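You operate a simulated robot arm through the tools that you are given. There is no shell and no other tool. Be economical: measure what you need, move in short steps, check, and stop when the job is done.

You are at the controls of a simulated robot arm. One attempt, no reset.

Task
Put the small grey spool on the shelf under the steel cabinet. Then take the blue pad from the top of the white table and put it on the round green pad. Then put the flat green box on the top of the white table. Then take the white cap and leave it on top of the small white block. Then take the wide blue ring and leave it on the counter top. Then fetch the red tube and stand it on the grey puck. Then stack the 29 blue pack from the top of the bench with the ring press on top of the 26 blue pack. Then pull the small blue drawer open. Keep to this order. Set down upright: blue pad, red tube.

Only the result counts: the job must be done as asked and must still hold three seconds after the hand-in. Knocking over, shifting, dropping, spilling or breaking anything else fails it. A push-on lid holds only when it is set on centred and level and pressed home; a screw cap is set on level and turned clockwise until tight.

Robot
A 6-joint arm with a two-finger parallel gripper on a trunk, on a base that drives. Base frame: it is fixed to the floor where the robot stands at the start and does not move with it; the origin is under the middle of the robot, x ahead of it, y to its left, z up. Units: m, rad, N and s.
With the tool pointing down near the work surface it reaches from about 0.4 to 0.9 m from the robot's upright axis, wherever it stands. Its first joint turns from -2.007 to 2.007 rad. Places, roughly: blue pack [-1, 5.25, 0.75]; blue pad (7x5x6 cm) [0.5, -0.4, 0.8]; counter top [0.6, 2.3, 0.8]; flat green box (15x11x5 cm) [0.5, -2.7, 0.8]; grey puck (5x5x3 cm) [-4.7, 5.3, 0.8]; red tube (3x3x6 cm) [-0.9, 4.9, 0.8]; round green pad (8x8x2 cm) [0.7, -0.3, 0.8]; shelf under the steel cabinet [0.6, 1.7, 0.3]; small blue drawer [-5.4, -0.7, 0.8]; small grey spool (7x7x7 cm) [0.7, -0.1, 0.8]; small white block (4x4x3 cm) [-0.4, 5.4, 0.8]; top of the white table [0.6, -0.4, 0.8]; white cap (3x3x2 cm) [0.1, 5.3, 0.8]; wide blue ring (6x6x2 cm) [0.4, 5.4, 0.8]. Payload 3.43 kg.
The tool frame sits at the grasp point between the pads (the TCP): z along the fingers, y along the line on which they close. The tips reach 0.034 m beyond it. Largest opening 0.128 m; finger width 0.024, thickness 0.012; the body of the gripper, 0.048 by 0.13 m, starts 0.096 m behind the TCP.
Orientation is that of the tool frame in the base frame, as a unit quaternion [x, y, z, w]. With the fingers straight down and closing along the base's y, the tool's x points along the base's -x, its y along +y and its z along -z.

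Tools
- The arm moves only by the tool nudge_tool. Its argument "motion" is a list of rows, each a list of 7 numbers: the shift along the tool's x, y, z in units of 250 mm (1.0 is 250 mm), then the turn, a rotation vector about the tool's x, y, z in units of 90 degrees (1.0 is 90 degrees), then the finger opening in m, from 0 to 0.128. In form: [[x, y, z, rx, ry, rz, gripper], ...]. A call has 1 to 20 rows; each row is the pose to reach, as a shift and turn from the pose commanded when the call began, along the tool's axes at that moment. A call with a number of a shift or a turn outside -1 to 1 is refused whole. A row lasts 0.2 s, in which the tool goes at most 0.05 m and 0.15 rad; a call with a longer step from one row to the next is refused whole, and so is a gripper value outside its range. Where a pose cannot be reached the arm comes as near as it can. A force on the tool above 40 N (or 10 N above the force at the start of the call, whichever is more), or a blocked arm, ends the call early, and 0.2 s more pass. Each finger travels about 0.108 m/s and halts on what it meets, pressing with about 21 N; the grip force reading is that of the motor and also rises with nothing between the fingers. The clock runs only during rows and for 0.2 s after the last one: add rows that repeat a pose to give the fingers time. It gives the time, the measured TCP pose, the force on the tool (base axes), the opening and the grip force at its end, in the units of the frame above (readings bear some noise), with the torque about the TCP (base axes, N m) and any sound that the robot's microphone picked up, and new pictures: "show" is both (left out), scene, wrist or none.
- Cameras (640 x 400 px; columns grow to the right, rows downward): "scene" is now at [0.0419, 0.155, 1.264]; the picture's right is [-0.47, -0.88, 0.00], its down [-0.46, 0.24, -0.85] and it looks along [0.75, -0.40, -0.52] (base axes); focal length 248 px, centre (320, 200). "wrist" rides on the gripper at [0.076, -0.011, -0.16] in the tool frame; the picture's right is [0.15, 0.99, 0.00], its down [-0.88, 0.13, -0.46] and it looks along [-0.45, 0.07, 0.89] (tool axes); focal length 234 px, centre (320, 200). There is no depth. A picture from a camera that has moved, and an enlarged one, comes with that camera's place and axes in the base frame and with its lens.
- slide_trunk(by): slides the trunk up (or, below 0, down) by that many m; the arm and the scene camera ride with it, the base frame stays. It gives what a move gives, with no picture.
- drive_base(legs): drives the robot by 1 to 6 legs, each [ahead, turn to the left] in m and rad, along the robot's own axes; the way and the turn of a leg run together, so that a leg with both is an arc; at most 1.5 m and 3.142 rad a leg. The arm and the cameras ride along, it lands a little off, and it stops where it bumps. It gives what a move gives, and a new picture of the scene camera.
- pan_tilt(pan, tilt): turns the head with the scene camera to pan (to the left, within 1.798 rad either way) and tilt (down, from -0.506 to 1.204), counted from straight ahead of the robot. It gives what a move gives, and a new picture of the scene camera.
- enlarge(camera, box): a new picture of the part [left, top, right, bottom] of that camera's present view, enlarged. It takes no simulated time.
- finish_job(): hands the job in; it is judged then, once.

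Work in short steps. Places have to be worked out from the pictures, the camera data and where the tool is seen: move nearer, look again, correct. Check each grasp and each placing, and mend what went wrong. You have 217 turns and 260 pictures in all, those below and enlarged ones among them. Open the gripper and draw the arm clear of the work before you hand the job in, unless the task says otherwise.

The tools are called after "Call:" as a command line: name --pt "numbers of a row" for each row, then --argument value for the rest, lists and objects as JSON in quotes. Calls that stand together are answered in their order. nudge_tool: Moves the arm, as the interface text tells. Its arguments: {"type":"object","properties":{"motion":{"type":"array"},"show":{"type":"string","enum":["both","scene","wrist","none"]}},"required":["motion"]} The other tools are called the same way: slide_trunk (by) slides the trunk up or down; drive_base (legs) drives the base; pan_tilt (pan, tilt) turns the head that bears the scene camera; enlarge (camera, box) takes an enlarged picture of a part of a camera's view; finish_job () hands the job in.

At the start:

```text
t: 0.0
tool_pos: [0.3239, -0.3542, 1.0489]
tcp_rot: [0.0, 1.0, 0.0, 0.0]
force: [0.3, -0.4, 0.4]
moment: [0.0, -0.01, 0.01]
width: 0.1279
grasp_force: 0.0
trunk travel left (down, up): [-0.525, 0.265]
robot x, y, heading: [0.0015, -0.0009, 0.002]
head pan, tilt: [-0.485, 0.548]
```

scene: 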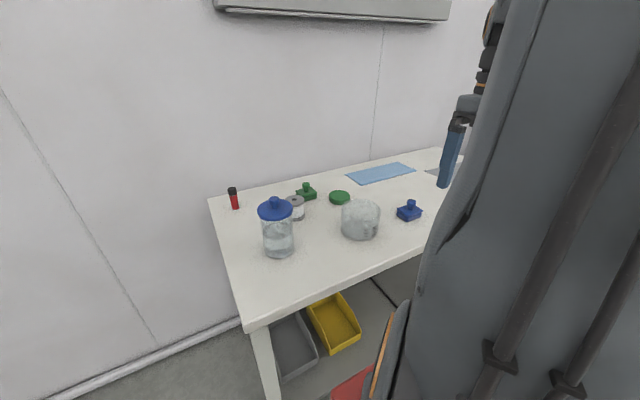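
wrist: 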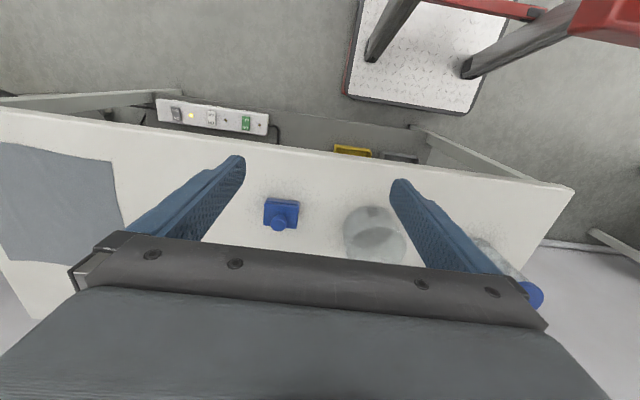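

The scene shows the white table with the spool, jar, green round pad, blue pad. I enlarge to measure them.

Call:
enlarge --camera "scene" --box '[200, 140, 440, 290]'

Call:
pan_tilt --pan 0.9 --tilt 0.6

```text
2.67 times, centred on (320, 215) of scene
camera zoom: at [0.0419, 0.155, 1.264], right [-0.47, -0.88, 0.0], down [-0.46, 0.24, -0.85], along [0.75, -0.4, -0.52], focal length 663 px, centre (320, 160)
```

zoom: 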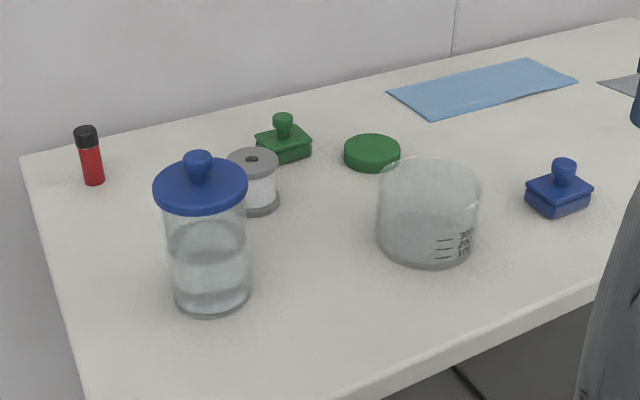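

```text
t: 1.5
tool_pos: [0.3255, -0.354, 1.0491]
tcp_rot: [0.0, 1.0, 0.0, 0.0]
force: [0.3, 0.4, -0.2]
moment: [-0.02, -0.03, 0.01]
width: 0.1281
grasp_force: 0.0
trunk travel left (down, up): [-0.525, 0.265]
robot x, y, heading: [-0.0, 0.0001, -0.004]
head pan, tilt: [0.901, 0.6]
camera scene: at [0.0174, 0.2662, 1.2594], right [0.78, -0.62, 0.0], down [-0.35, -0.44, -0.83], along [0.51, 0.65, -0.56], focal length 248 px, centre (320, 200)
```

scene: 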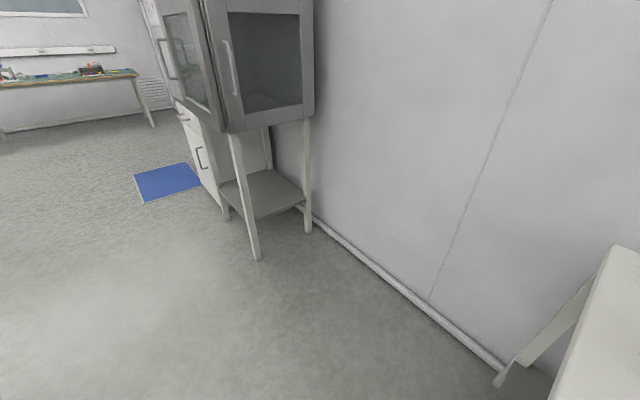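

Shelf seems to span x≈0.45–0.8, y≈1.43–2.03, z≈0.3 under the cabinet (bottom ≈0.85), so I'll grip the spool with the tool tilted 30° forward. Spool ≈(0.70,-0.10), table ≈0.77. I move above it first, approaching along +x between jar and beaker.

Call:
pan_tilt --pan -0.2 --tilt 0.65

Call:
nudge_tool --pt "-0.12 0.13 0 0 -0.06 0 0.11" --pt "-0.24 0.26 0 0 -0.12 0 0.11" --pt "-0.36 0.39 0 0 -0.18 0 0.11" --pt "-0.48 0.52 0 0 -0.24 0 0.11" --pt "-0.6 0.65 0 0 -0.3 0 0.11" --pt "-0.72 0.78 0 0 -0.333 0 0.11" --pt "-0.84 0.91 0 0 -0.333 0 0.11" --pt "-0.95 1.0 0 0 -0.333 0 0.11" --pt "-0.95 1.0 0 0 -0.333 0 0.11"

```text
t: 2.9
tool_pos: [0.3247, -0.3538, 1.0496]
tcp_rot: [0.0, 1.0, 0.0, 0.0]
force: [-0.1, 0.7, 0.2]
moment: [-0.02, -0.02, -0.01]
width: 0.1279
grasp_force: 0.2
trunk travel left (down, up): [-0.525, 0.265]
robot x, y, heading: [-0.0002, 0.0052, -0.004]
head pan, tilt: [-0.201, 0.649]
camera scene: at [0.0476, 0.1797, 1.2552], right [-0.2, -0.98, 0.0], down [-0.59, 0.12, -0.8], along [0.78, -0.16, -0.6], focal length 248 px, centre (320, 200)
```

scene: 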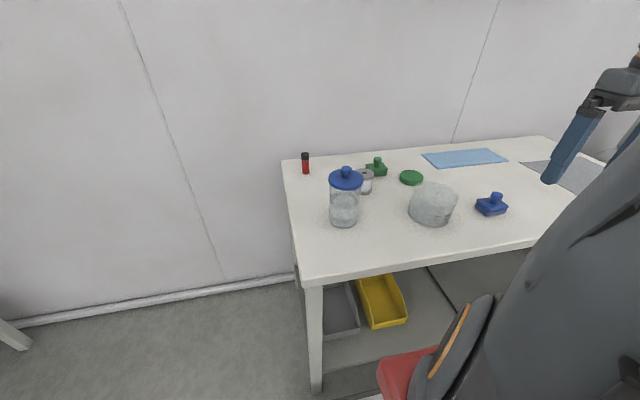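

```text
t: 4.8
tool_pos: [0.5618, -0.1046, 1.0498]
tcp_rot: [-0.001, 0.966, 0.0, 0.259]
force: [-0.9, 0.2, 0.1]
moment: [-0.02, -0.04, 0.0]
width: 0.1101
grasp_force: 0.1
trunk travel left (down, up): [-0.525, 0.265]
robot x, y, heading: [-0.0012, 0.0033, -0.003]
head pan, tilt: [-0.201, 0.649]
camera scene: at [0.0474, 0.1797, 1.2552], right [-0.2, -0.98, 0.0], down [-0.59, 0.12, -0.8], along [0.78, -0.16, -0.6], focal length 248 px, centre (320, 200)
camera wrist: at [0.4164, -0.1145, 1.1514], right [-0.13, 0.99, -0.07], down [0.54, 0.13, 0.83], along [0.84, 0.07, -0.55], focal length 234 px, centre (320, 200)
```

scene: 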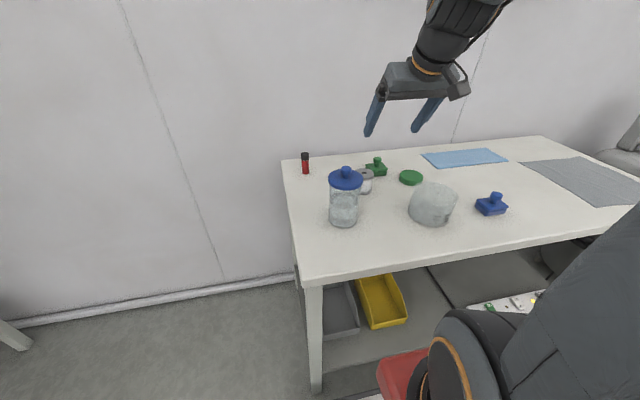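
wrist: 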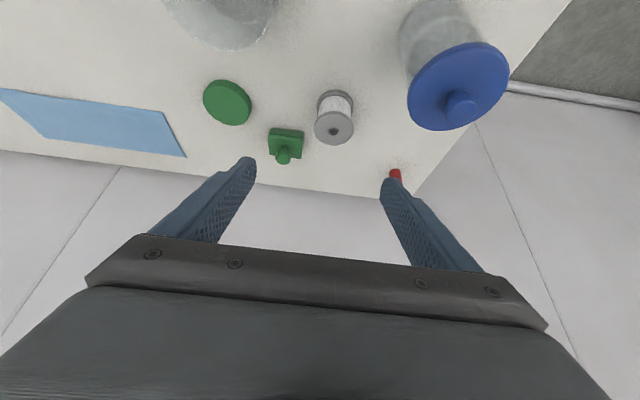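

I enlarge both views to fix the spool's position more exactly.

Call:
enlarge --camera "wrist" --box '[240, 60, 400, 160]'

Call:
enlarge --camera "scene" --box '[300, 130, 460, 230]'

```text
4.00 times, centred on (320, 110) of wrist
camera zoom: at [0.4164, -0.1145, 1.1514], right [-0.13, 0.99, -0.07], down [0.54, 0.13, 0.83], along [0.84, 0.07, -0.55], focal length 937 px, centre (320, 560)
```

zoom: 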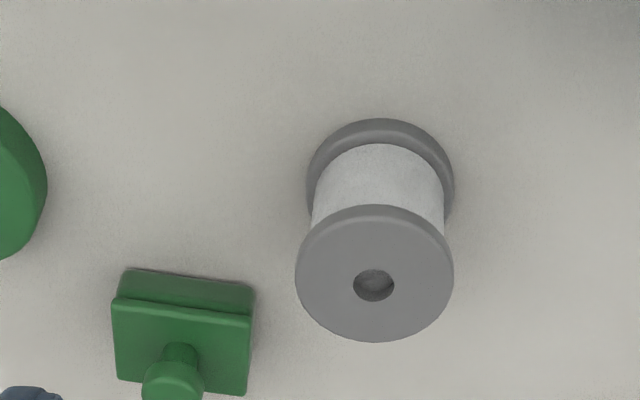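

```text
4.00 times, centred on (380, 180) of scene
camera zoom: at [0.0474, 0.1797, 1.2552], right [-0.2, -0.98, 0.0], down [-0.59, 0.12, -0.8], along [0.78, -0.16, -0.6], focal length 994 px, centre (80, 280)
```

zoom: 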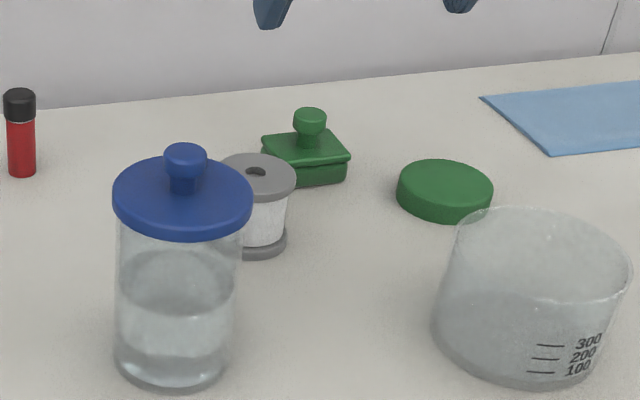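

Three views agree on spool top ≈(0.66,-0.083,0.865), so the table is at ≈0.797. I line up and go half way down along the tool axis, then look.

Call:
nudge_tool --pt "0.07 0.086 0.1 0 0 0 0.11" --pt "0.07 0.086 0.28 0 0 0 0.11" --pt "0.07 0.086 0.45 0 0 0 0.11" --pt "0.07 0.086 0.45 0 0 0 0.11"

```text
t: 5.8
tool_pos: [0.6042, -0.0849, 0.9442]
tcp_rot: [0.0, 0.966, 0.0, 0.258]
force: [0.0, 0.6, 0.2]
moment: [-0.02, -0.01, -0.01]
width: 0.1102
grasp_force: 0.0
trunk travel left (down, up): [-0.525, 0.265]
robot x, y, heading: [-0.0048, 0.0, -0.001]
head pan, tilt: [-0.201, 0.649]
camera scene: at [0.0474, 0.1797, 1.2552], right [-0.2, -0.98, 0.0], down [-0.59, 0.12, -0.8], along [0.78, -0.16, -0.6], focal length 248 px, centre (320, 200)
camera wrist: at [0.4584, -0.0947, 1.0457], right [-0.13, 0.99, -0.07], down [0.53, 0.13, 0.83], along [0.84, 0.07, -0.55], focal length 234 px, centre (320, 200)
```

scene: 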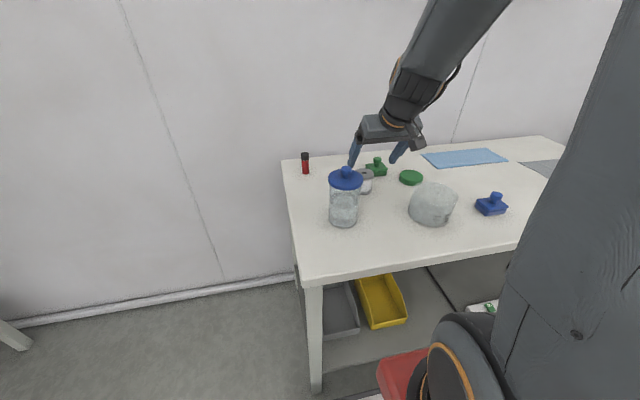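
wrist: 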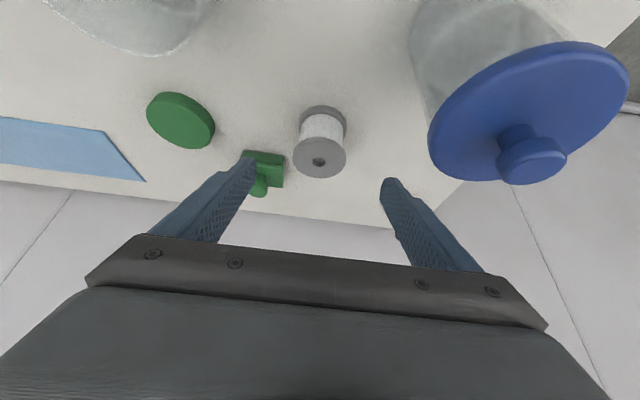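

The spool is centred between the fingers and consistent at (0.657,-0.083). Go down along the tool axis and close.

Call:
nudge_tool --pt "0 0.008 0.16 0 0 0 0.1" --pt "0 0.008 0.32 0 0 0 0.095" --pt "0 0.008 0.45 0 0 0 0.095" --pt "0 0.008 0.45 0 0 0 0.095" --pt "0 0.008 0.45 0 0 0 0.04" --pt "0 0.008 0.45 0 0 0 0.04" --pt "0 0.008 0.45 0 0 0 0.04" --show "wrist"

```text
t: 7.5
tool_pos: [0.6591, -0.0794, 0.8452]
tcp_rot: [0.0, 0.966, 0.0, 0.259]
force: [0.1, 0.1, 0.2]
moment: [0.01, -0.01, -0.03]
width: 0.0617
grasp_force: 21.8
trunk travel left (down, up): [-0.525, 0.265]
robot x, y, heading: [-0.003, 0.0033, 0.0]
head pan, tilt: [-0.201, 0.649]
camera wrist: at [0.5133, -0.09, 0.9465], right [-0.13, 0.99, -0.07], down [0.54, 0.13, 0.83], along [0.84, 0.07, -0.55], focal length 234 px, centre (320, 200)
```

wrist: 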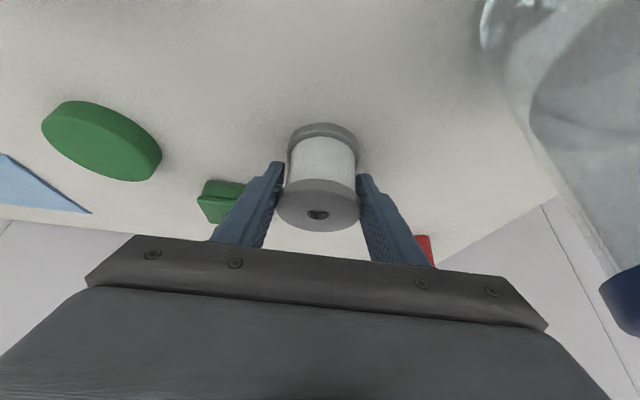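

Spool gripped at 0.062 width. I lift it, then pull it back and look to the left.

Call:
nudge_tool --pt "-0.08 0 -0.14 0 0 0 0.04" --pt "-0.18 0 -0.31 0 0 0 0.04" --pt "-0.27 0 -0.47 0 0 0 0.04" --pt "-0.36 0 -0.623 0 0 0 0.04" --pt "-0.45 0 -0.78 0 0 0 0.04" --pt "-0.45 0 -0.78 0 0 0 0.04" --show "wrist"

Call:
nudge_tool --pt "0.17 0 -0.1 0 0 0 0.04" --pt "0.34 0 -0.2 0 0 0 0.04" --pt "0.51 0 -0.3 0 0 0 0.04" --pt "0.68 0 -0.4 0 0 0 0.04" --pt "0.85 0 -0.49 0 0 0 0.04" --pt "0.85 0 -0.49 0 0 0 0.04" --show "none"

Call:
pan_tilt --pan 1.75 --tilt 0.5

```text
t: 8.8
tool_pos: [0.6607, -0.0816, 1.0717]
tcp_rot: [-0.001, 0.966, 0.001, 0.258]
force: [-0.2, -0.1, -1.6]
moment: [0.02, -0.01, 0.01]
width: 0.0615
grasp_force: 21.4
trunk travel left (down, up): [-0.525, 0.265]
robot x, y, heading: [0.0013, -0.0007, -0.002]
head pan, tilt: [-0.201, 0.649]
camera wrist: at [0.5152, -0.0924, 1.1736], right [-0.13, 0.99, -0.07], down [0.54, 0.13, 0.83], along [0.84, 0.07, -0.55], focal length 234 px, centre (320, 200)
```

wrist: 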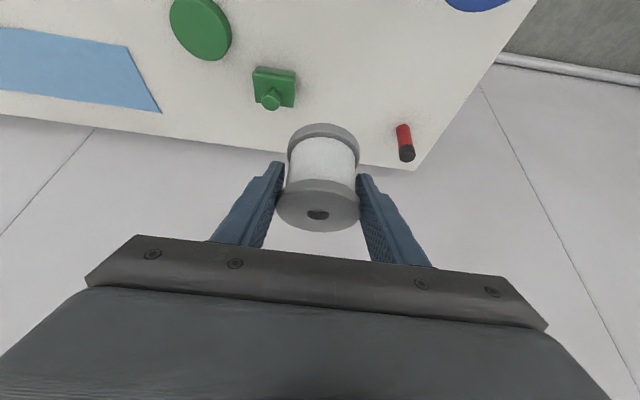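

```text
t: 10.2
tool_pos: [0.4811, -0.1047, 1.0458]
tcp_rot: [-0.001, 0.966, 0.0, 0.257]
force: [0.4, -0.1, -0.5]
moment: [-0.02, 0.0, 0.02]
width: 0.0617
grasp_force: 20.2
out of reach, approached as far as the arm can: row 4, 5, 6
trunk travel left (down, up): [-0.525, 0.265]
robot x, y, heading: [0.0031, -0.0009, 0.004]
head pan, tilt: [-0.201, 0.649]
```

```text
t: 12.2
tool_pos: [0.48, -0.1044, 1.0449]
tcp_rot: [0.0, 0.966, -0.001, 0.258]
force: [0.0, 0.6, -1.3]
moment: [0.0, 0.01, 0.01]
width: 0.0615
grasp_force: 21.3
trunk travel left (down, up): [-0.525, 0.265]
robot x, y, heading: [-0.0011, -0.0007, -0.001]
head pan, tilt: [1.751, 0.499]
camera scene: at [-0.0537, 0.2865, 1.2685], right [0.98, 0.18, 0.0], down [0.09, -0.47, -0.88], along [-0.16, 0.86, -0.48], focal length 248 px, centre (320, 200)
```

scene: 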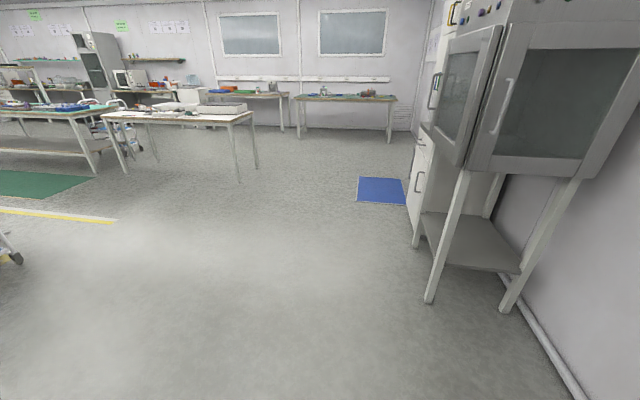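

The floor is clear and the cabinet shelf front is about x=0.41, y 1.43–1.94. I drive to about (-0.38,1.69) facing +x again.

Call:
drive_base --legs '[[0, 1.79], [0.865, 0], [0.865, 0], [0, -1.79]]'

Call:
pan_tilt --pan 0.0 --tilt 0.6

```text
t: 29.6
tool_pos: [0.1476, 1.5815, 1.0456]
tcp_rot: [0.032, 0.966, -0.008, 0.258]
force: [-0.9, 0.4, -1.0]
moment: [0.02, -0.02, 0.01]
width: 0.0615
grasp_force: 21.0
trunk travel left (down, up): [-0.525, 0.265]
robot x, y, heading: [-0.3277, 1.7218, -0.066]
head pan, tilt: [1.751, 0.499]
camera scene: at [-0.3595, 2.0068, 1.2685], right [0.99, 0.11, 0.0], down [0.05, -0.48, -0.88], along [-0.1, 0.87, -0.48], focal length 248 px, centre (320, 200)
```

scene: 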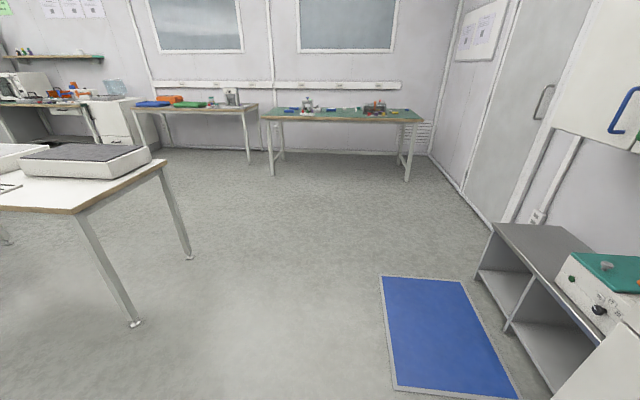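

```text
t: 31.4
tool_pos: [0.1473, 1.581, 1.0455]
tcp_rot: [0.032, 0.966, -0.009, 0.258]
force: [-0.1, 0.5, -0.8]
moment: [-0.02, 0.0, 0.04]
width: 0.0614
grasp_force: 20.6
trunk travel left (down, up): [-0.525, 0.265]
robot x, y, heading: [-0.3271, 1.719, -0.073]
head pan, tilt: [0.0, 0.6]
camera scene: at [-0.2611, 1.9106, 1.2594], right [-0.07, -1.0, 0.0], down [-0.56, 0.04, -0.83], along [0.82, -0.05, -0.56], focal length 248 px, centre (320, 200)
```

scene: 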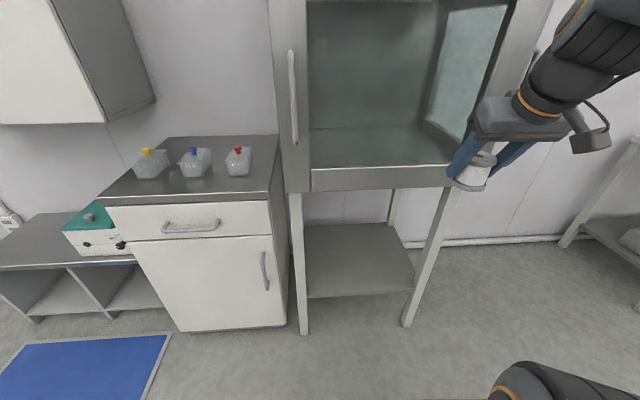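

Shelf ≈ x 0.40–0.89, y 1.45–1.92, z≈0.29; cabinet bottom ≈0.84. I lower the trunk and look.

Call:
slide_trunk --by -0.52

Call:
drive_base --legs '[[0.2, 0.07]]'

```text
refused: -0.52 is not a number from -0.4 to 0.4
```

```text
t: 32.9
tool_pos: [0.3134, 1.6057, 1.0399]
tcp_rot: [0.0, 0.969, 0.001, 0.247]
force: [-3.9, 0.1, -1.5]
moment: [0.01, 0.1, 0.15]
width: 0.0611
grasp_force: 20.9
trunk travel left (down, up): [-0.525, 0.265]
robot x, y, heading: [-0.1564, 1.712, -0.01]
head pan, tilt: [0.0, 0.6]
stopped in leg 1: the force on the tool passed its limit at 113 N (the readings are from after the stop); the commanded pose is now the measured one
camera scene: at [-0.1061, 1.9077, 1.2594], right [-0.01, -1.0, 0.0], down [-0.56, 0.0, -0.83], along [0.83, -0.01, -0.56], focal length 248 px, centre (320, 200)
```

scene: 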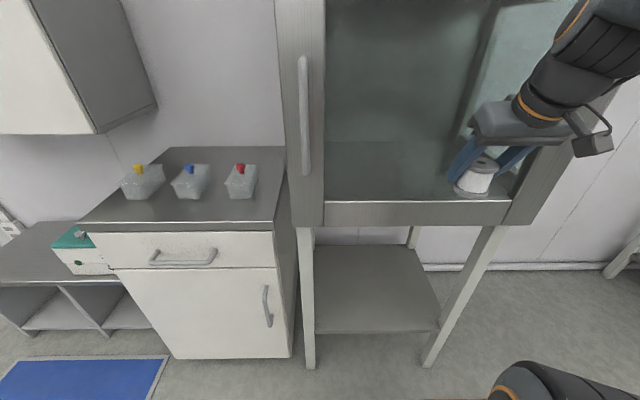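

The spool tapped the glass door because the trunk call was refused. I back off straight and check the grip and the glass.

Call:
drive_base --legs '[[-0.2, 0]]'

Call:
enlarge --camera "scene" --box '[260, 0, 640, 240]'

Call:
enlarge --camera "wrist" --box '[160, 80, 480, 280]'

```text
t: 34.5
tool_pos: [0.1132, 1.6068, 1.0403]
tcp_rot: [-0.001, 0.969, 0.001, 0.248]
force: [0.0, 0.9, -0.7]
moment: [-0.03, -0.02, -0.02]
width: 0.0611
grasp_force: 21.0
trunk travel left (down, up): [-0.525, 0.265]
robot x, y, heading: [-0.3587, 1.7128, -0.003]
head pan, tilt: [0.0, 0.6]
camera scene: at [-0.3085, 1.9089, 1.2594], right [0.0, -1.0, 0.0], down [-0.56, 0.0, -0.83], along [0.83, 0.0, -0.56], focal length 248 px, centre (320, 200)
```

scene: 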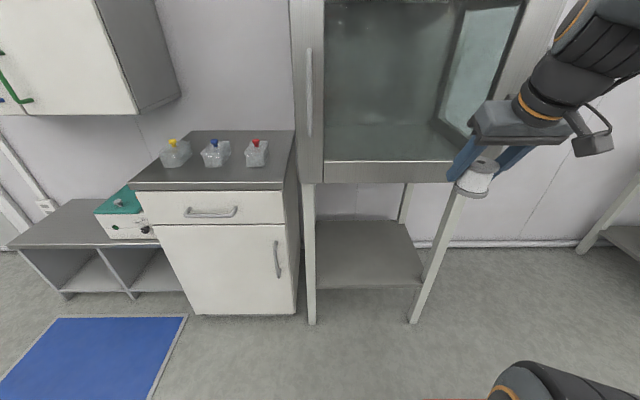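

```text
1.67 times, centred on (450, 120) of scene
camera zoom: at [-0.3085, 1.9089, 1.2594], right [0.0, -1.0, 0.0], down [-0.56, 0.0, -0.83], along [0.83, 0.0, -0.56], focal length 414 px, centre (103, 333)
```

zoom: 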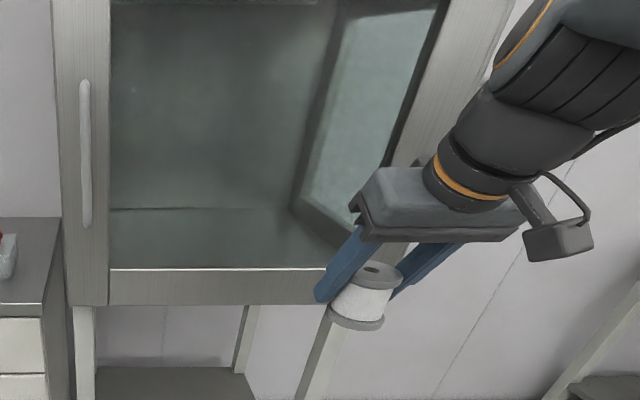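

```text
2.00 times, centred on (320, 180) of wrist
camera zoom: at [-0.0301, 1.5953, 1.1456], right [-0.13, 0.99, -0.07], down [0.55, 0.13, 0.82], along [0.82, 0.07, -0.56], focal length 468 px, centre (320, 240)
```

zoom: 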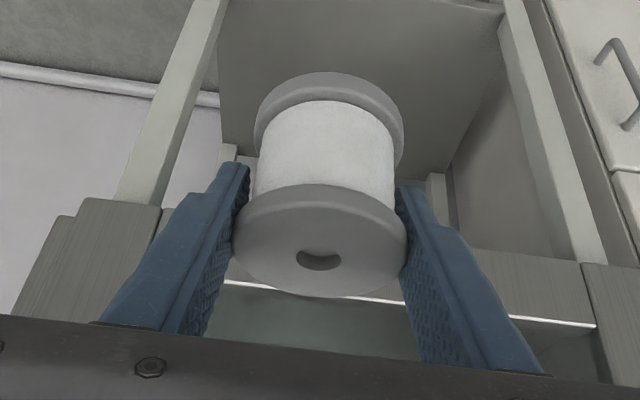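

Cabinet hasn't moved, grip is intact (spool pitched only a few degrees). Now lower the trunk in two steps.

Call:
slide_trunk --by -0.4

Call:
slide_trunk --by -0.12

Call:
pan_tilt --pan 0.0 --tilt 0.45

```text
t: 38.3
tool_pos: [0.2241, 1.6061, 0.6408]
tcp_rot: [-0.002, 0.969, 0.001, 0.247]
force: [-0.6, 0.5, -0.8]
moment: [0.0, -0.04, -0.01]
width: 0.0612
grasp_force: 21.1
trunk travel left (down, up): [-0.125, 0.665]
robot x, y, heading: [-0.3606, 1.7125, -0.006]
head pan, tilt: [0.0, 0.6]
```

```text
t: 39.8
tool_pos: [0.2568, 1.6049, 0.519]
tcp_rot: [-0.002, 0.969, 0.002, 0.246]
force: [0.2, 0.5, -2.4]
moment: [0.03, 0.01, -0.03]
width: 0.0607
grasp_force: 21.0
trunk travel left (down, up): [-0.005, 0.785]
robot x, y, heading: [-0.3602, 1.712, -0.002]
head pan, tilt: [0.0, 0.6]
```

```text
t: 40.5
tool_pos: [0.2566, 1.6055, 0.52]
tcp_rot: [-0.002, 0.969, 0.003, 0.246]
force: [0.3, 0.2, -0.5]
moment: [0.0, 0.0, 0.02]
width: 0.0609
grasp_force: 21.6
trunk travel left (down, up): [-0.005, 0.785]
robot x, y, heading: [-0.3594, 1.7122, -0.005]
head pan, tilt: [0.0, 0.45]
camera scene: at [-0.1603, 1.9083, 0.7529], right [0.0, -1.0, 0.0], down [-0.44, 0.0, -0.9], along [0.9, 0.0, -0.44], focal length 248 px, centre (320, 200)
```

scene: 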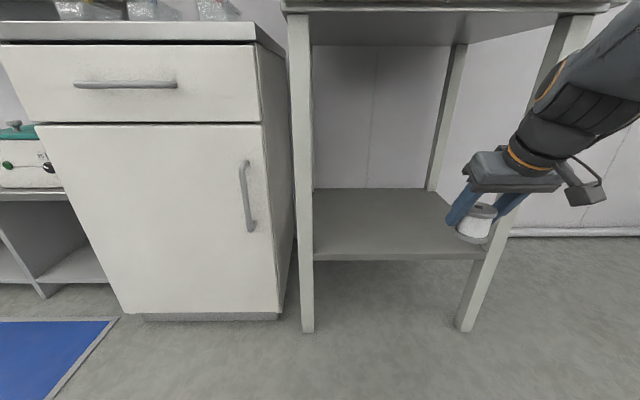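

Trunk axis leans, so the tool moved ahead; it is at (0.257,1.606,0.52), shelf top ≈0.30. I shift the tool left 0.08, then drive ahead 0.2.

Call:
nudge_tool --pt "0 0.16 0 0 0 0 0.04" --pt "0 0.32 0 0 0 0 0.04" --pt "0 0.32 0 0 0 0 0.04" --show "none"

Call:
drive_base --legs '[[0.2, 0]]'

```text
t: 41.3
tool_pos: [0.2718, 1.6833, 0.5134]
tcp_rot: [-0.002, 0.969, 0.002, 0.246]
force: [0.4, 0.8, -1.7]
moment: [-0.02, 0.01, -0.02]
width: 0.0611
grasp_force: 21.0
out of reach, approached as far as the arm can: row 1, 2, 3
trunk travel left (down, up): [-0.005, 0.785]
robot x, y, heading: [-0.3572, 1.7129, 0.001]
head pan, tilt: [0.0, 0.45]
```

```text
t: 42.9
tool_pos: [0.4707, 1.6819, 0.5135]
tcp_rot: [-0.001, 0.969, 0.002, 0.245]
force: [-0.4, 0.4, -0.9]
moment: [-0.05, 0.01, 0.0]
width: 0.0611
grasp_force: 20.7
trunk travel left (down, up): [-0.005, 0.785]
robot x, y, heading: [-0.1607, 1.7112, -0.007]
head pan, tilt: [0.0, 0.45]
camera scene: at [0.0386, 1.9071, 0.753], right [-0.01, -1.0, 0.0], down [-0.44, 0.0, -0.9], along [0.9, 0.0, -0.44], focal length 248 px, centre (320, 200)
```

scene: 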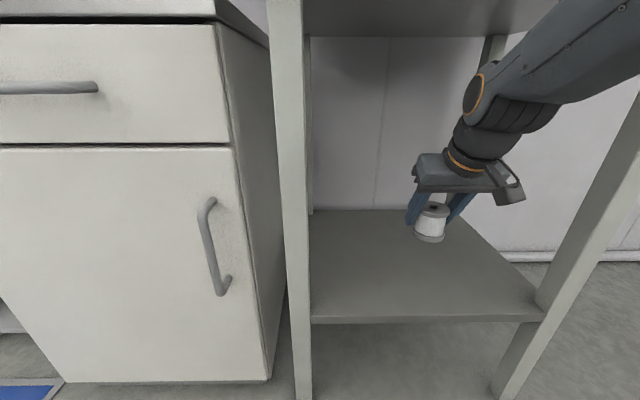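

Now I extend forward and down to TCP ≈(0.57,1.68,0.365), just above the shelf.

Call:
nudge_tool --pt "-0.01 0 0.15 0 0 0 0.04" --pt "-0.025 0 0.32 0 0 0 0.04" --pt "-0.04 0 0.5 0 0 0 0.04" --pt "-0.056 0 0.66 0 0 0 0.04" --pt "-0.056 0 0.716 0 0 0 0.04" --pt "-0.056 0 0.716 0 0 0 0.04"

```text
t: 44.3
tool_pos: [0.569, 1.682, 0.3608]
tcp_rot: [-0.001, 0.969, 0.001, 0.246]
force: [4.8, -3.1, 15.8]
moment: [0.0, 0.05, 0.02]
width: 0.0613
grasp_force: 20.8
trunk travel left (down, up): [-0.005, 0.785]
robot x, y, heading: [-0.1599, 1.7098, 0.001]
head pan, tilt: [0.0, 0.45]
camera scene: at [0.0385, 1.9071, 0.7531], right [-0.01, -1.0, 0.0], down [-0.43, 0.0, -0.9], along [0.9, -0.01, -0.43], focal length 248 px, centre (320, 200)
camera wrist: at [0.4248, 1.6716, 0.4664], right [-0.13, 0.99, -0.07], down [0.55, 0.13, 0.82], along [0.82, 0.07, -0.56], focal length 234 px, centre (320, 200)
```

scene: 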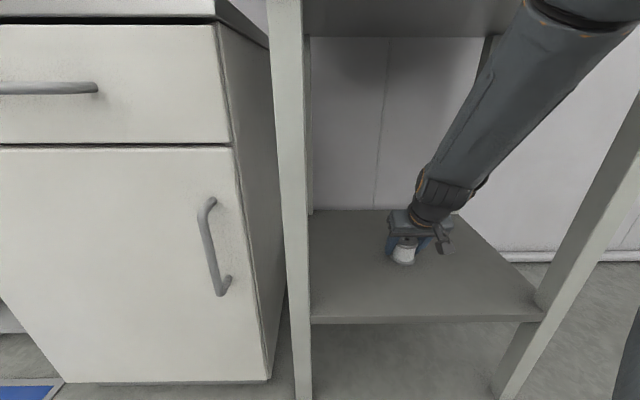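
wrist: 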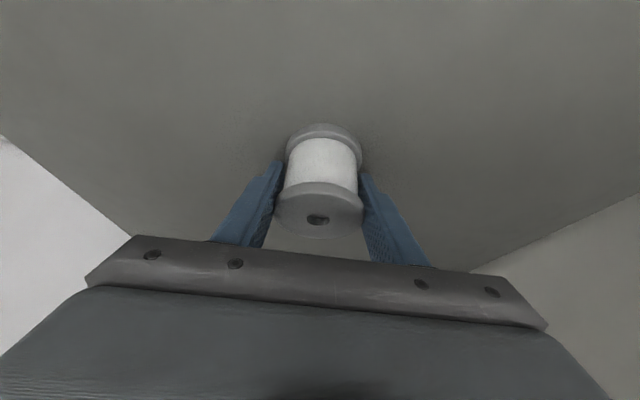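

Upward force 16 N: the spool rests on the shelf. Release and retreat along the tool axis.

Call:
nudge_tool --pt "0 0 -0.01 0 0 0 0.08" --pt "0 0 -0.01 0 0 0 0.1" --pt "0 0 -0.01 0 0 0 0.1" --pt "0 0 -0.15 0 0 0 0.1" --pt "0 0 -0.3 0 0 0 0.1" --pt "0 0 -0.45 0 0 0 0.1" --pt "0.04 0 -0.6 0 0 0 0.1" --pt "0.06 0 -0.716 0 0 0 0.1"

```text
t: 46.1
tool_pos: [0.4702, 1.6815, 0.5112]
tcp_rot: [-0.002, 0.969, 0.002, 0.245]
force: [-0.1, -0.5, -0.3]
moment: [0.02, 0.02, -0.02]
width: 0.1
grasp_force: 0.0
trunk travel left (down, up): [-0.005, 0.785]
robot x, y, heading: [-0.1623, 1.7098, -0.004]
head pan, tilt: [0.0, 0.45]
camera scene: at [0.0387, 1.9071, 0.7529], right [-0.01, -1.0, 0.0], down [-0.44, 0.0, -0.9], along [0.9, 0.0, -0.44], focal length 248 px, centre (320, 200)
camera wrist: at [0.3279, 1.6712, 0.6167], right [-0.13, 0.99, -0.07], down [0.56, 0.13, 0.82], along [0.82, 0.07, -0.57], focal length 234 px, centre (320, 200)
```

scene: 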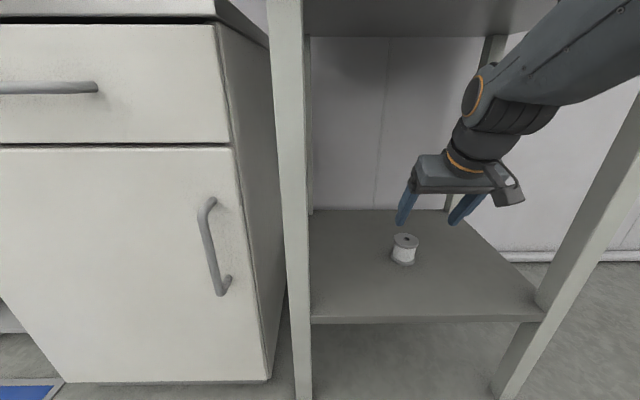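
wrist: 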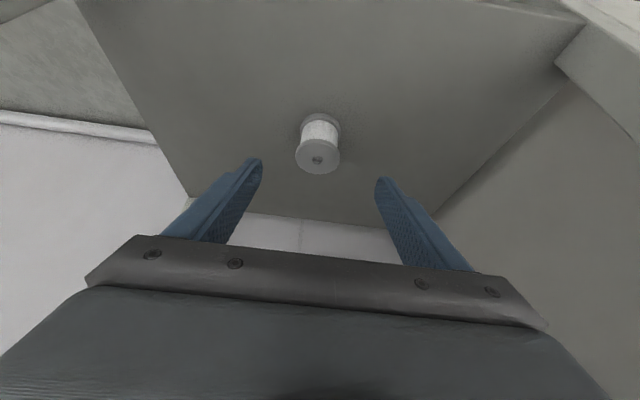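

The spool stands on the shelf. I back off, raise the trunk and return toward the white table.

Call:
drive_base --legs '[[-0.27, 0]]'

Call:
slide_trunk --by 0.4

Call:
slide_trunk --by 0.2

```text
t: 48.0
tool_pos: [0.2017, 1.6841, 0.5099]
tcp_rot: [-0.002, 0.969, 0.001, 0.245]
force: [0.8, 0.4, -1.2]
moment: [-0.02, -0.02, -0.02]
width: 0.0998
grasp_force: 0.2
trunk travel left (down, up): [-0.005, 0.785]
robot x, y, heading: [-0.43, 1.7105, -0.004]
head pan, tilt: [0.0, 0.45]
camera scene: at [-0.2307, 1.9085, 0.7529], right [-0.01, -1.0, 0.0], down [-0.44, 0.0, -0.9], along [0.9, 0.0, -0.44], focal length 248 px, centre (320, 200)
```

scene: 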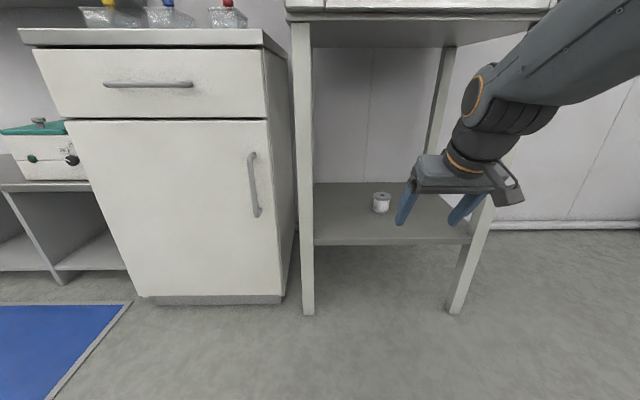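

```text
t: 51.8
tool_pos: [0.2019, 1.6847, 0.9103]
tcp_rot: [-0.001, 0.969, 0.001, 0.246]
force: [0.0, 0.0, -0.5]
moment: [0.0, 0.03, -0.01]
width: 0.1
grasp_force: 0.0
trunk travel left (down, up): [-0.405, 0.385]
robot x, y, heading: [-0.4308, 1.7159, -0.003]
head pan, tilt: [0.0, 0.45]
```

```text
t: 54.0
tool_pos: [0.2027, 1.6842, 1.1109]
tcp_rot: [-0.002, 0.969, 0.003, 0.245]
force: [0.4, 0.1, 0.0]
moment: [0.01, -0.01, 0.02]
width: 0.0999
grasp_force: 0.0
trunk travel left (down, up): [-0.605, 0.185]
robot x, y, heading: [-0.4331, 1.7118, -0.006]
head pan, tilt: [0.0, 0.45]
```

Tool high; I turn left, drive in reverse to the origin and turn back to heading 0, so the arm sweeps only over free floor.

Call:
drive_base --legs '[[0, 1.815], [-0.88, 0], [-0.88, 0], [0, -1.81]]'

Call:
pan_tilt --pan -0.5 --tilt 0.65

```text
t: 69.4
tool_pos: [0.3126, 0.5911, 1.1115]
tcp_rot: [-0.523, 0.816, 0.133, 0.206]
force: [0.8, -0.4, 0.2]
moment: [0.02, -0.01, -0.01]
width: 0.1001
grasp_force: 0.0
trunk travel left (down, up): [-0.605, 0.185]
robot x, y, heading: [0.022, 0.0315, 1.136]
head pan, tilt: [0.0, 0.45]
stopped in leg 4: the robot was blocked; the commanded pose is now the measured one
camera scene: at [-0.1399, 0.1397, 1.353], right [0.91, -0.42, 0.0], down [-0.18, -0.39, -0.9], along [0.38, 0.82, -0.44], focal length 248 px, centre (320, 200)
```

scene: 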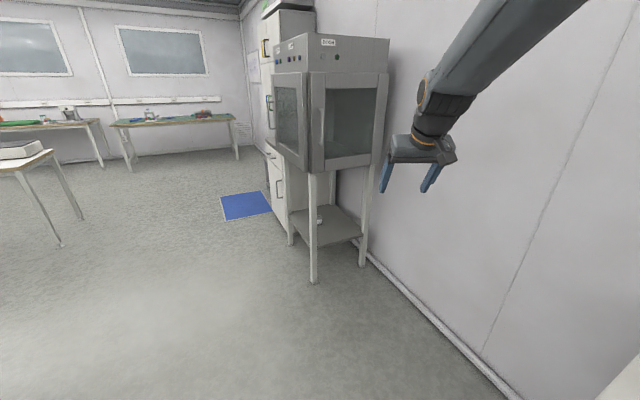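

```text
t: 70.3
tool_pos: [0.3137, 0.5899, 1.112]
tcp_rot: [-0.523, 0.816, 0.134, 0.206]
force: [-0.2, -0.1, 0.3]
moment: [-0.01, -0.01, 0.02]
width: 0.0999
grasp_force: 0.0
trunk travel left (down, up): [-0.605, 0.185]
robot x, y, heading: [0.0237, 0.0274, 1.131]
head pan, tilt: [-0.499, 0.649]
camera scene: at [-0.1088, 0.108, 1.3352], right [0.6, -0.8, 0.0], down [-0.49, -0.36, -0.8], along [0.64, 0.47, -0.6], focal length 248 px, centre (320, 200)
```

scene: 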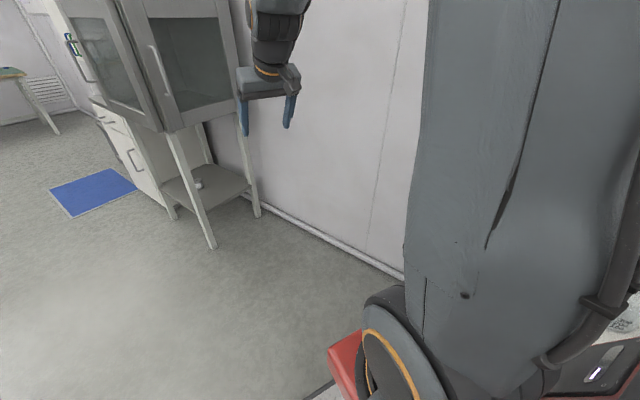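

The turn was blocked at heading 1.13 — perhaps the base hit the table. I look down to see.

Call:
pan_tilt --pan -1.3 --tilt 0.9

```text
t: 71.4
tool_pos: [0.3132, 0.5906, 1.1119]
tcp_rot: [-0.523, 0.816, 0.133, 0.206]
force: [-0.2, 0.3, 0.4]
moment: [0.03, 0.0, 0.01]
width: 0.0999
grasp_force: 0.0
trunk travel left (down, up): [-0.605, 0.185]
robot x, y, heading: [0.022, 0.0275, 1.137]
head pan, tilt: [-1.3, 0.901]
camera scene: at [-0.1041, 0.0441, 1.3147], right [-0.16, -0.99, 0.0], down [-0.77, 0.13, -0.62], along [0.61, -0.1, -0.78], focal length 248 px, centre (320, 200)
```

scene: 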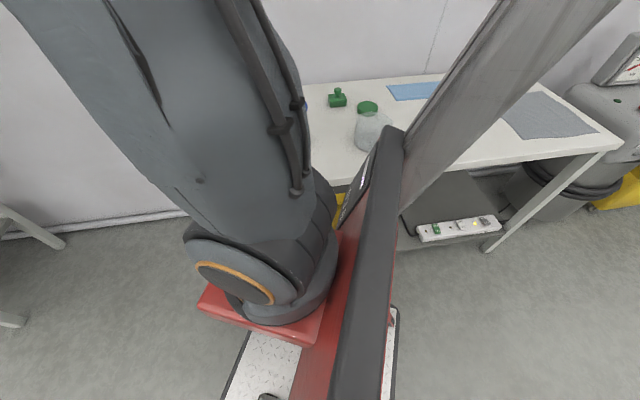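

Base corner is near the table. I turn away, move 0.1 m toward -x and then turn to heading 0 in the clear.

Call:
drive_base --legs '[[0, 1.9], [0.12, 0], [0, -1.55], [0, -1.5]]'

Call:
pan_tilt --pan -0.5 --tilt 0.65

```text
t: 75.0
tool_pos: [-0.4758, 0.4158, 1.1101]
tcp_rot: [0.924, -0.294, -0.234, -0.074]
force: [0.6, -0.7, -0.1]
moment: [0.01, -0.01, 0.01]
width: 0.1
grasp_force: 0.0
trunk travel left (down, up): [-0.605, 0.185]
robot x, y, heading: [0.0203, 0.0249, 2.513]
head pan, tilt: [-1.3, 0.901]
stopped in leg 1: the robot was blocked; the commanded pose is now the measured one
camera scene: at [-0.0129, -0.0974, 1.3146], right [0.94, -0.35, 0.0], down [-0.27, -0.73, -0.62], along [0.22, 0.58, -0.78], focal length 248 px, centre (320, 200)
```

scene: 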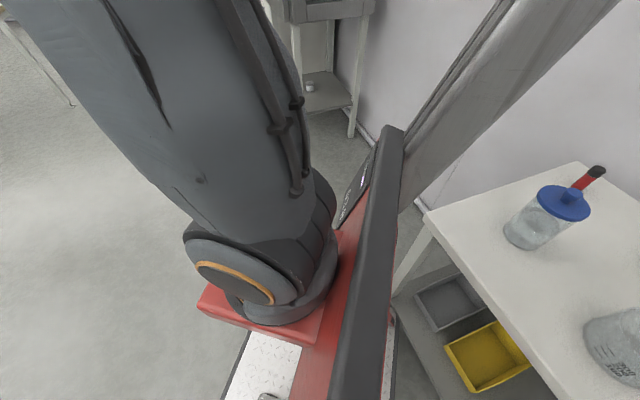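

```text
t: 76.2
tool_pos: [-0.4751, 0.4152, 1.1104]
tcp_rot: [0.923, -0.295, -0.234, -0.074]
force: [-0.2, -0.5, 0.1]
moment: [-0.01, -0.01, -0.02]
width: 0.0998
grasp_force: 0.0
trunk travel left (down, up): [-0.605, 0.185]
robot x, y, heading: [0.0198, 0.0258, 2.519]
head pan, tilt: [-0.499, 0.649]
camera scene: at [-0.0766, -0.0899, 1.3351], right [0.9, 0.43, 0.0], down [0.26, -0.55, -0.8], along [-0.34, 0.72, -0.6], focal length 248 px, centre (320, 200)
```

scene: 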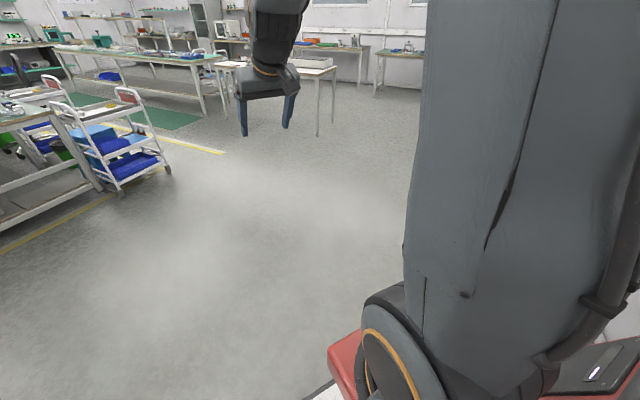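

Blocked again by a corner at heading 2.5. Driving forward along this heading leaves the table; then I turn.

Call:
drive_base --legs '[[0.22, 0], [0, 0.6], [0, -1.57], [0, -1.57]]'

```text
t: 87.1
tool_pos: [0.4786, 0.1119, 1.1108]
tcp_rot: [0.006, 0.969, -0.001, 0.246]
force: [0.0, 0.3, 0.7]
moment: [0.01, -0.02, 0.0]
width: 0.0999
grasp_force: 0.1
trunk travel left (down, up): [-0.605, 0.185]
robot x, y, heading: [-0.1547, 0.149, -0.02]
head pan, tilt: [-0.499, 0.649]
camera scene: at [-0.1341, 0.3059, 1.3351], right [-0.5, -0.87, 0.0], down [-0.53, 0.3, -0.8], along [0.69, -0.39, -0.6], focal length 248 px, centre (320, 200)
```

scene: 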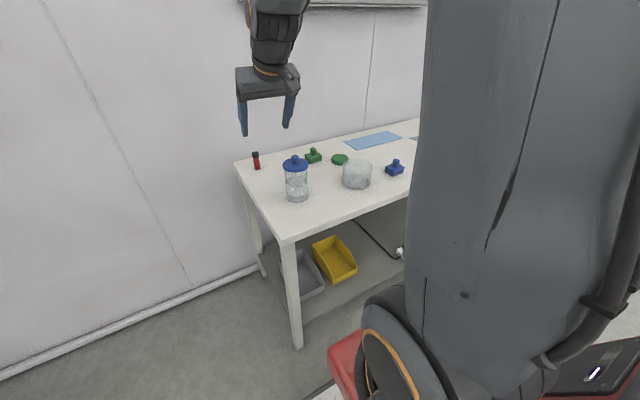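

All objects still stand. I shift sideways by a reverse-and-forward manoeuvre to about (-0.03,-0.22).

Call:
drive_base --legs '[[0, 0.72], [-0.55, 0], [0, -0.7], [0.54, 0]]'

Call:
pan_tilt --pan -0.35 --tilt 0.7

```text
t: 96.8
tool_pos: [0.6029, -0.2087, 1.1104]
tcp_rot: [-0.017, 0.969, 0.005, 0.246]
force: [0.3, -0.2, 0.7]
moment: [0.01, 0.0, 0.0]
width: 0.0998
grasp_force: 0.0
trunk travel left (down, up): [-0.605, 0.185]
robot x, y, heading: [-0.0313, -0.1996, 0.03]
head pan, tilt: [-0.499, 0.649]
camera scene: at [-0.018, -0.0431, 1.3352], right [-0.45, -0.89, 0.0], down [-0.54, 0.27, -0.8], along [0.71, -0.36, -0.6], focal length 248 px, centre (320, 200)
```

scene: 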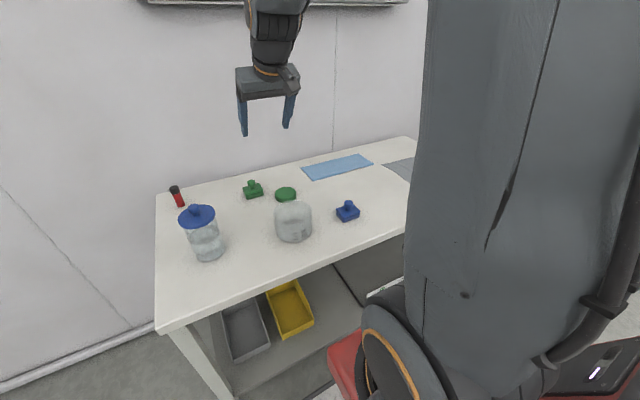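

```text
t: 97.5
tool_pos: [0.6026, -0.2079, 1.1104]
tcp_rot: [-0.018, 0.969, 0.006, 0.245]
force: [-0.4, 0.5, -0.3]
moment: [0.0, 0.01, -0.02]
width: 0.1002
grasp_force: 0.0
trunk travel left (down, up): [-0.605, 0.185]
robot x, y, heading: [-0.0298, -0.2013, 0.029]
head pan, tilt: [-0.351, 0.7]
camera scene: at [-0.0148, -0.0307, 1.3308], right [-0.32, -0.95, 0.0], down [-0.61, 0.21, -0.77], along [0.73, -0.24, -0.64], focal length 248 px, centre (320, 200)
```

scene: 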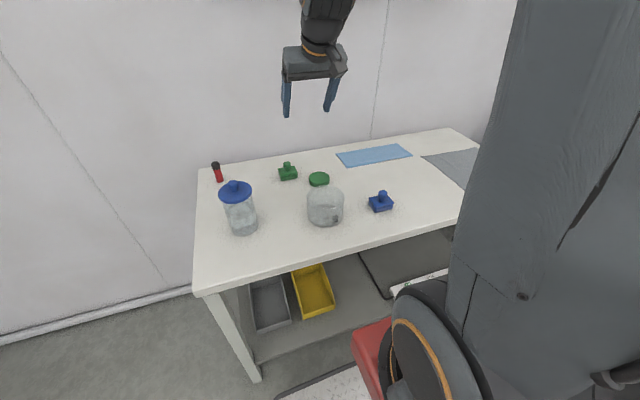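

I move above the blue pad and return the tool to vertical.

Call:
nudge_tool --pt "0.09 -0.13 0 0 0.05 0 0.1" --pt "0.18 -0.26 0 0 0.11 0 0.1" --pt "0.27 -0.39 0 0 0.17 0 0.1" --pt "0.36 -0.52 0 0 0.23 0 0.1" --pt "0.45 -0.65 0 0 0.29 0 0.1" --pt "0.536 -0.776 -0.018 0 0.317 0 0.1" --pt "0.536 -0.776 -0.018 0 0.317 0 0.1"

```text
t: 99.1
tool_pos: [0.4903, -0.4083, 1.049]
tcp_rot: [-0.018, 1.0, 0.001, -0.001]
force: [0.4, 1.0, 0.0]
moment: [0.0, 0.03, 0.0]
width: 0.0999
grasp_force: 0.0
trunk travel left (down, up): [-0.605, 0.185]
robot x, y, heading: [-0.0315, -0.1994, 0.026]
head pan, tilt: [-0.351, 0.7]
camera scene: at [-0.0147, -0.0307, 1.3308], right [-0.32, -0.95, 0.0], down [-0.61, 0.2, -0.76], along [0.73, -0.24, -0.64], focal length 248 px, centre (320, 200)
camera wrist: at [0.4145, -0.4212, 1.2105], right [-0.18, 0.98, 0.0], down [0.88, 0.16, 0.45], along [0.45, 0.08, -0.89], focal length 234 px, centre (320, 200)
```

scene: 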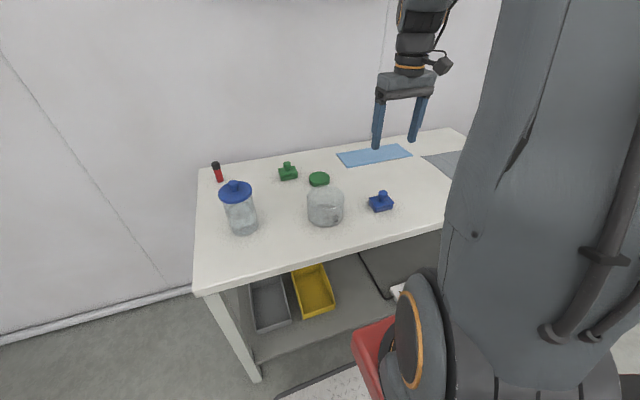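
wrist: 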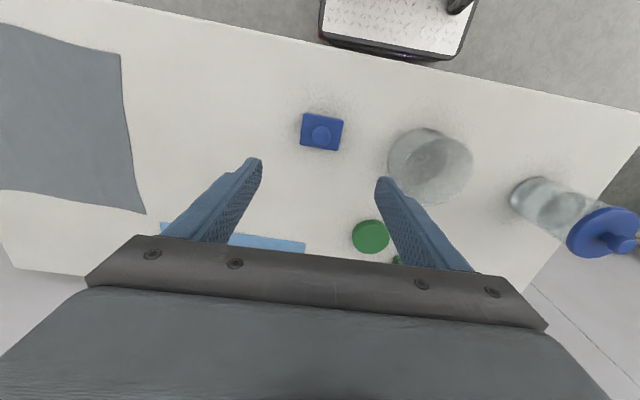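

Blue pad ≈(0.488,-0.406). I enlarge to see its orientation.

Call:
enlarge --camera "wrist" --box '[270, 90, 430, 190]'

Call:
enlarge --camera "scene" --box '[260, 150, 420, 250]'

```text
4.00 times, centred on (350, 140) of wrist
camera zoom: at [0.4145, -0.4212, 1.2105], right [-0.18, 0.98, 0.0], down [0.88, 0.16, 0.45], along [0.45, 0.08, -0.89], focal length 937 px, centre (200, 440)
```

zoom: 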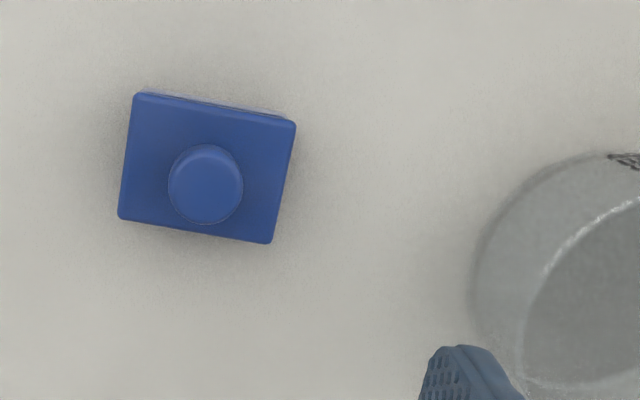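

```text
4.00 times, centred on (340, 200) of scene
camera zoom: at [-0.0147, -0.0307, 1.3308], right [-0.32, -0.95, 0.0], down [-0.61, 0.2, -0.76], along [0.73, -0.24, -0.64], focal length 994 px, centre (240, 200)
```

zoom: 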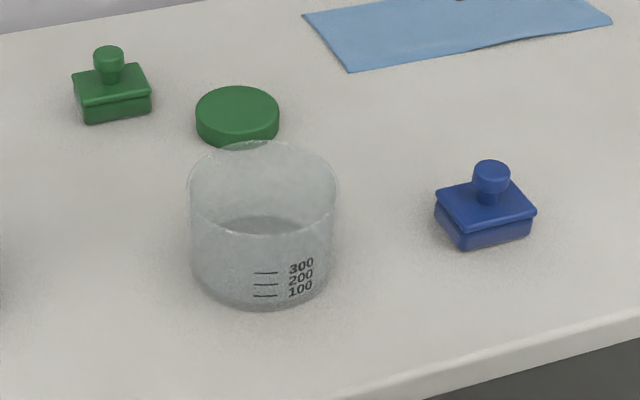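

Pad is axis-aligned at (0.489,-0.405). I correct the slight yaw and go straight down to grip the body (7 cm side) at TCP z≈0.843.

Call:
nudge_tool --pt "0.002 0.012 0.16 0 0 0.023 0.1" --pt "0.002 0.012 0.33 0 0 0.023 0.1" --pt "0.002 0.012 0.5 0 0 0.023 0.1" --pt "0.002 0.012 0.5 0 0 0.023 0.1" --show "wrist"

```text
t: 100.1
tool_pos: [0.4888, -0.4047, 0.9252]
tcp_rot: [0.001, 1.0, 0.001, -0.001]
force: [0.6, 0.0, -0.2]
moment: [-0.02, 0.02, 0.02]
width: 0.1001
grasp_force: 0.1
trunk travel left (down, up): [-0.605, 0.185]
robot x, y, heading: [-0.032, -0.1982, 0.031]
head pan, tilt: [-0.351, 0.7]
camera wrist: at [0.4127, -0.4153, 1.0866], right [-0.15, 0.99, 0.0], down [0.88, 0.13, 0.45], along [0.45, 0.07, -0.89], focal length 234 px, centre (320, 200)
```

wrist: 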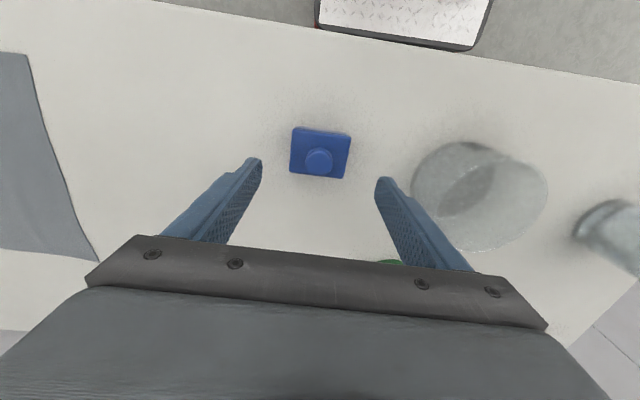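

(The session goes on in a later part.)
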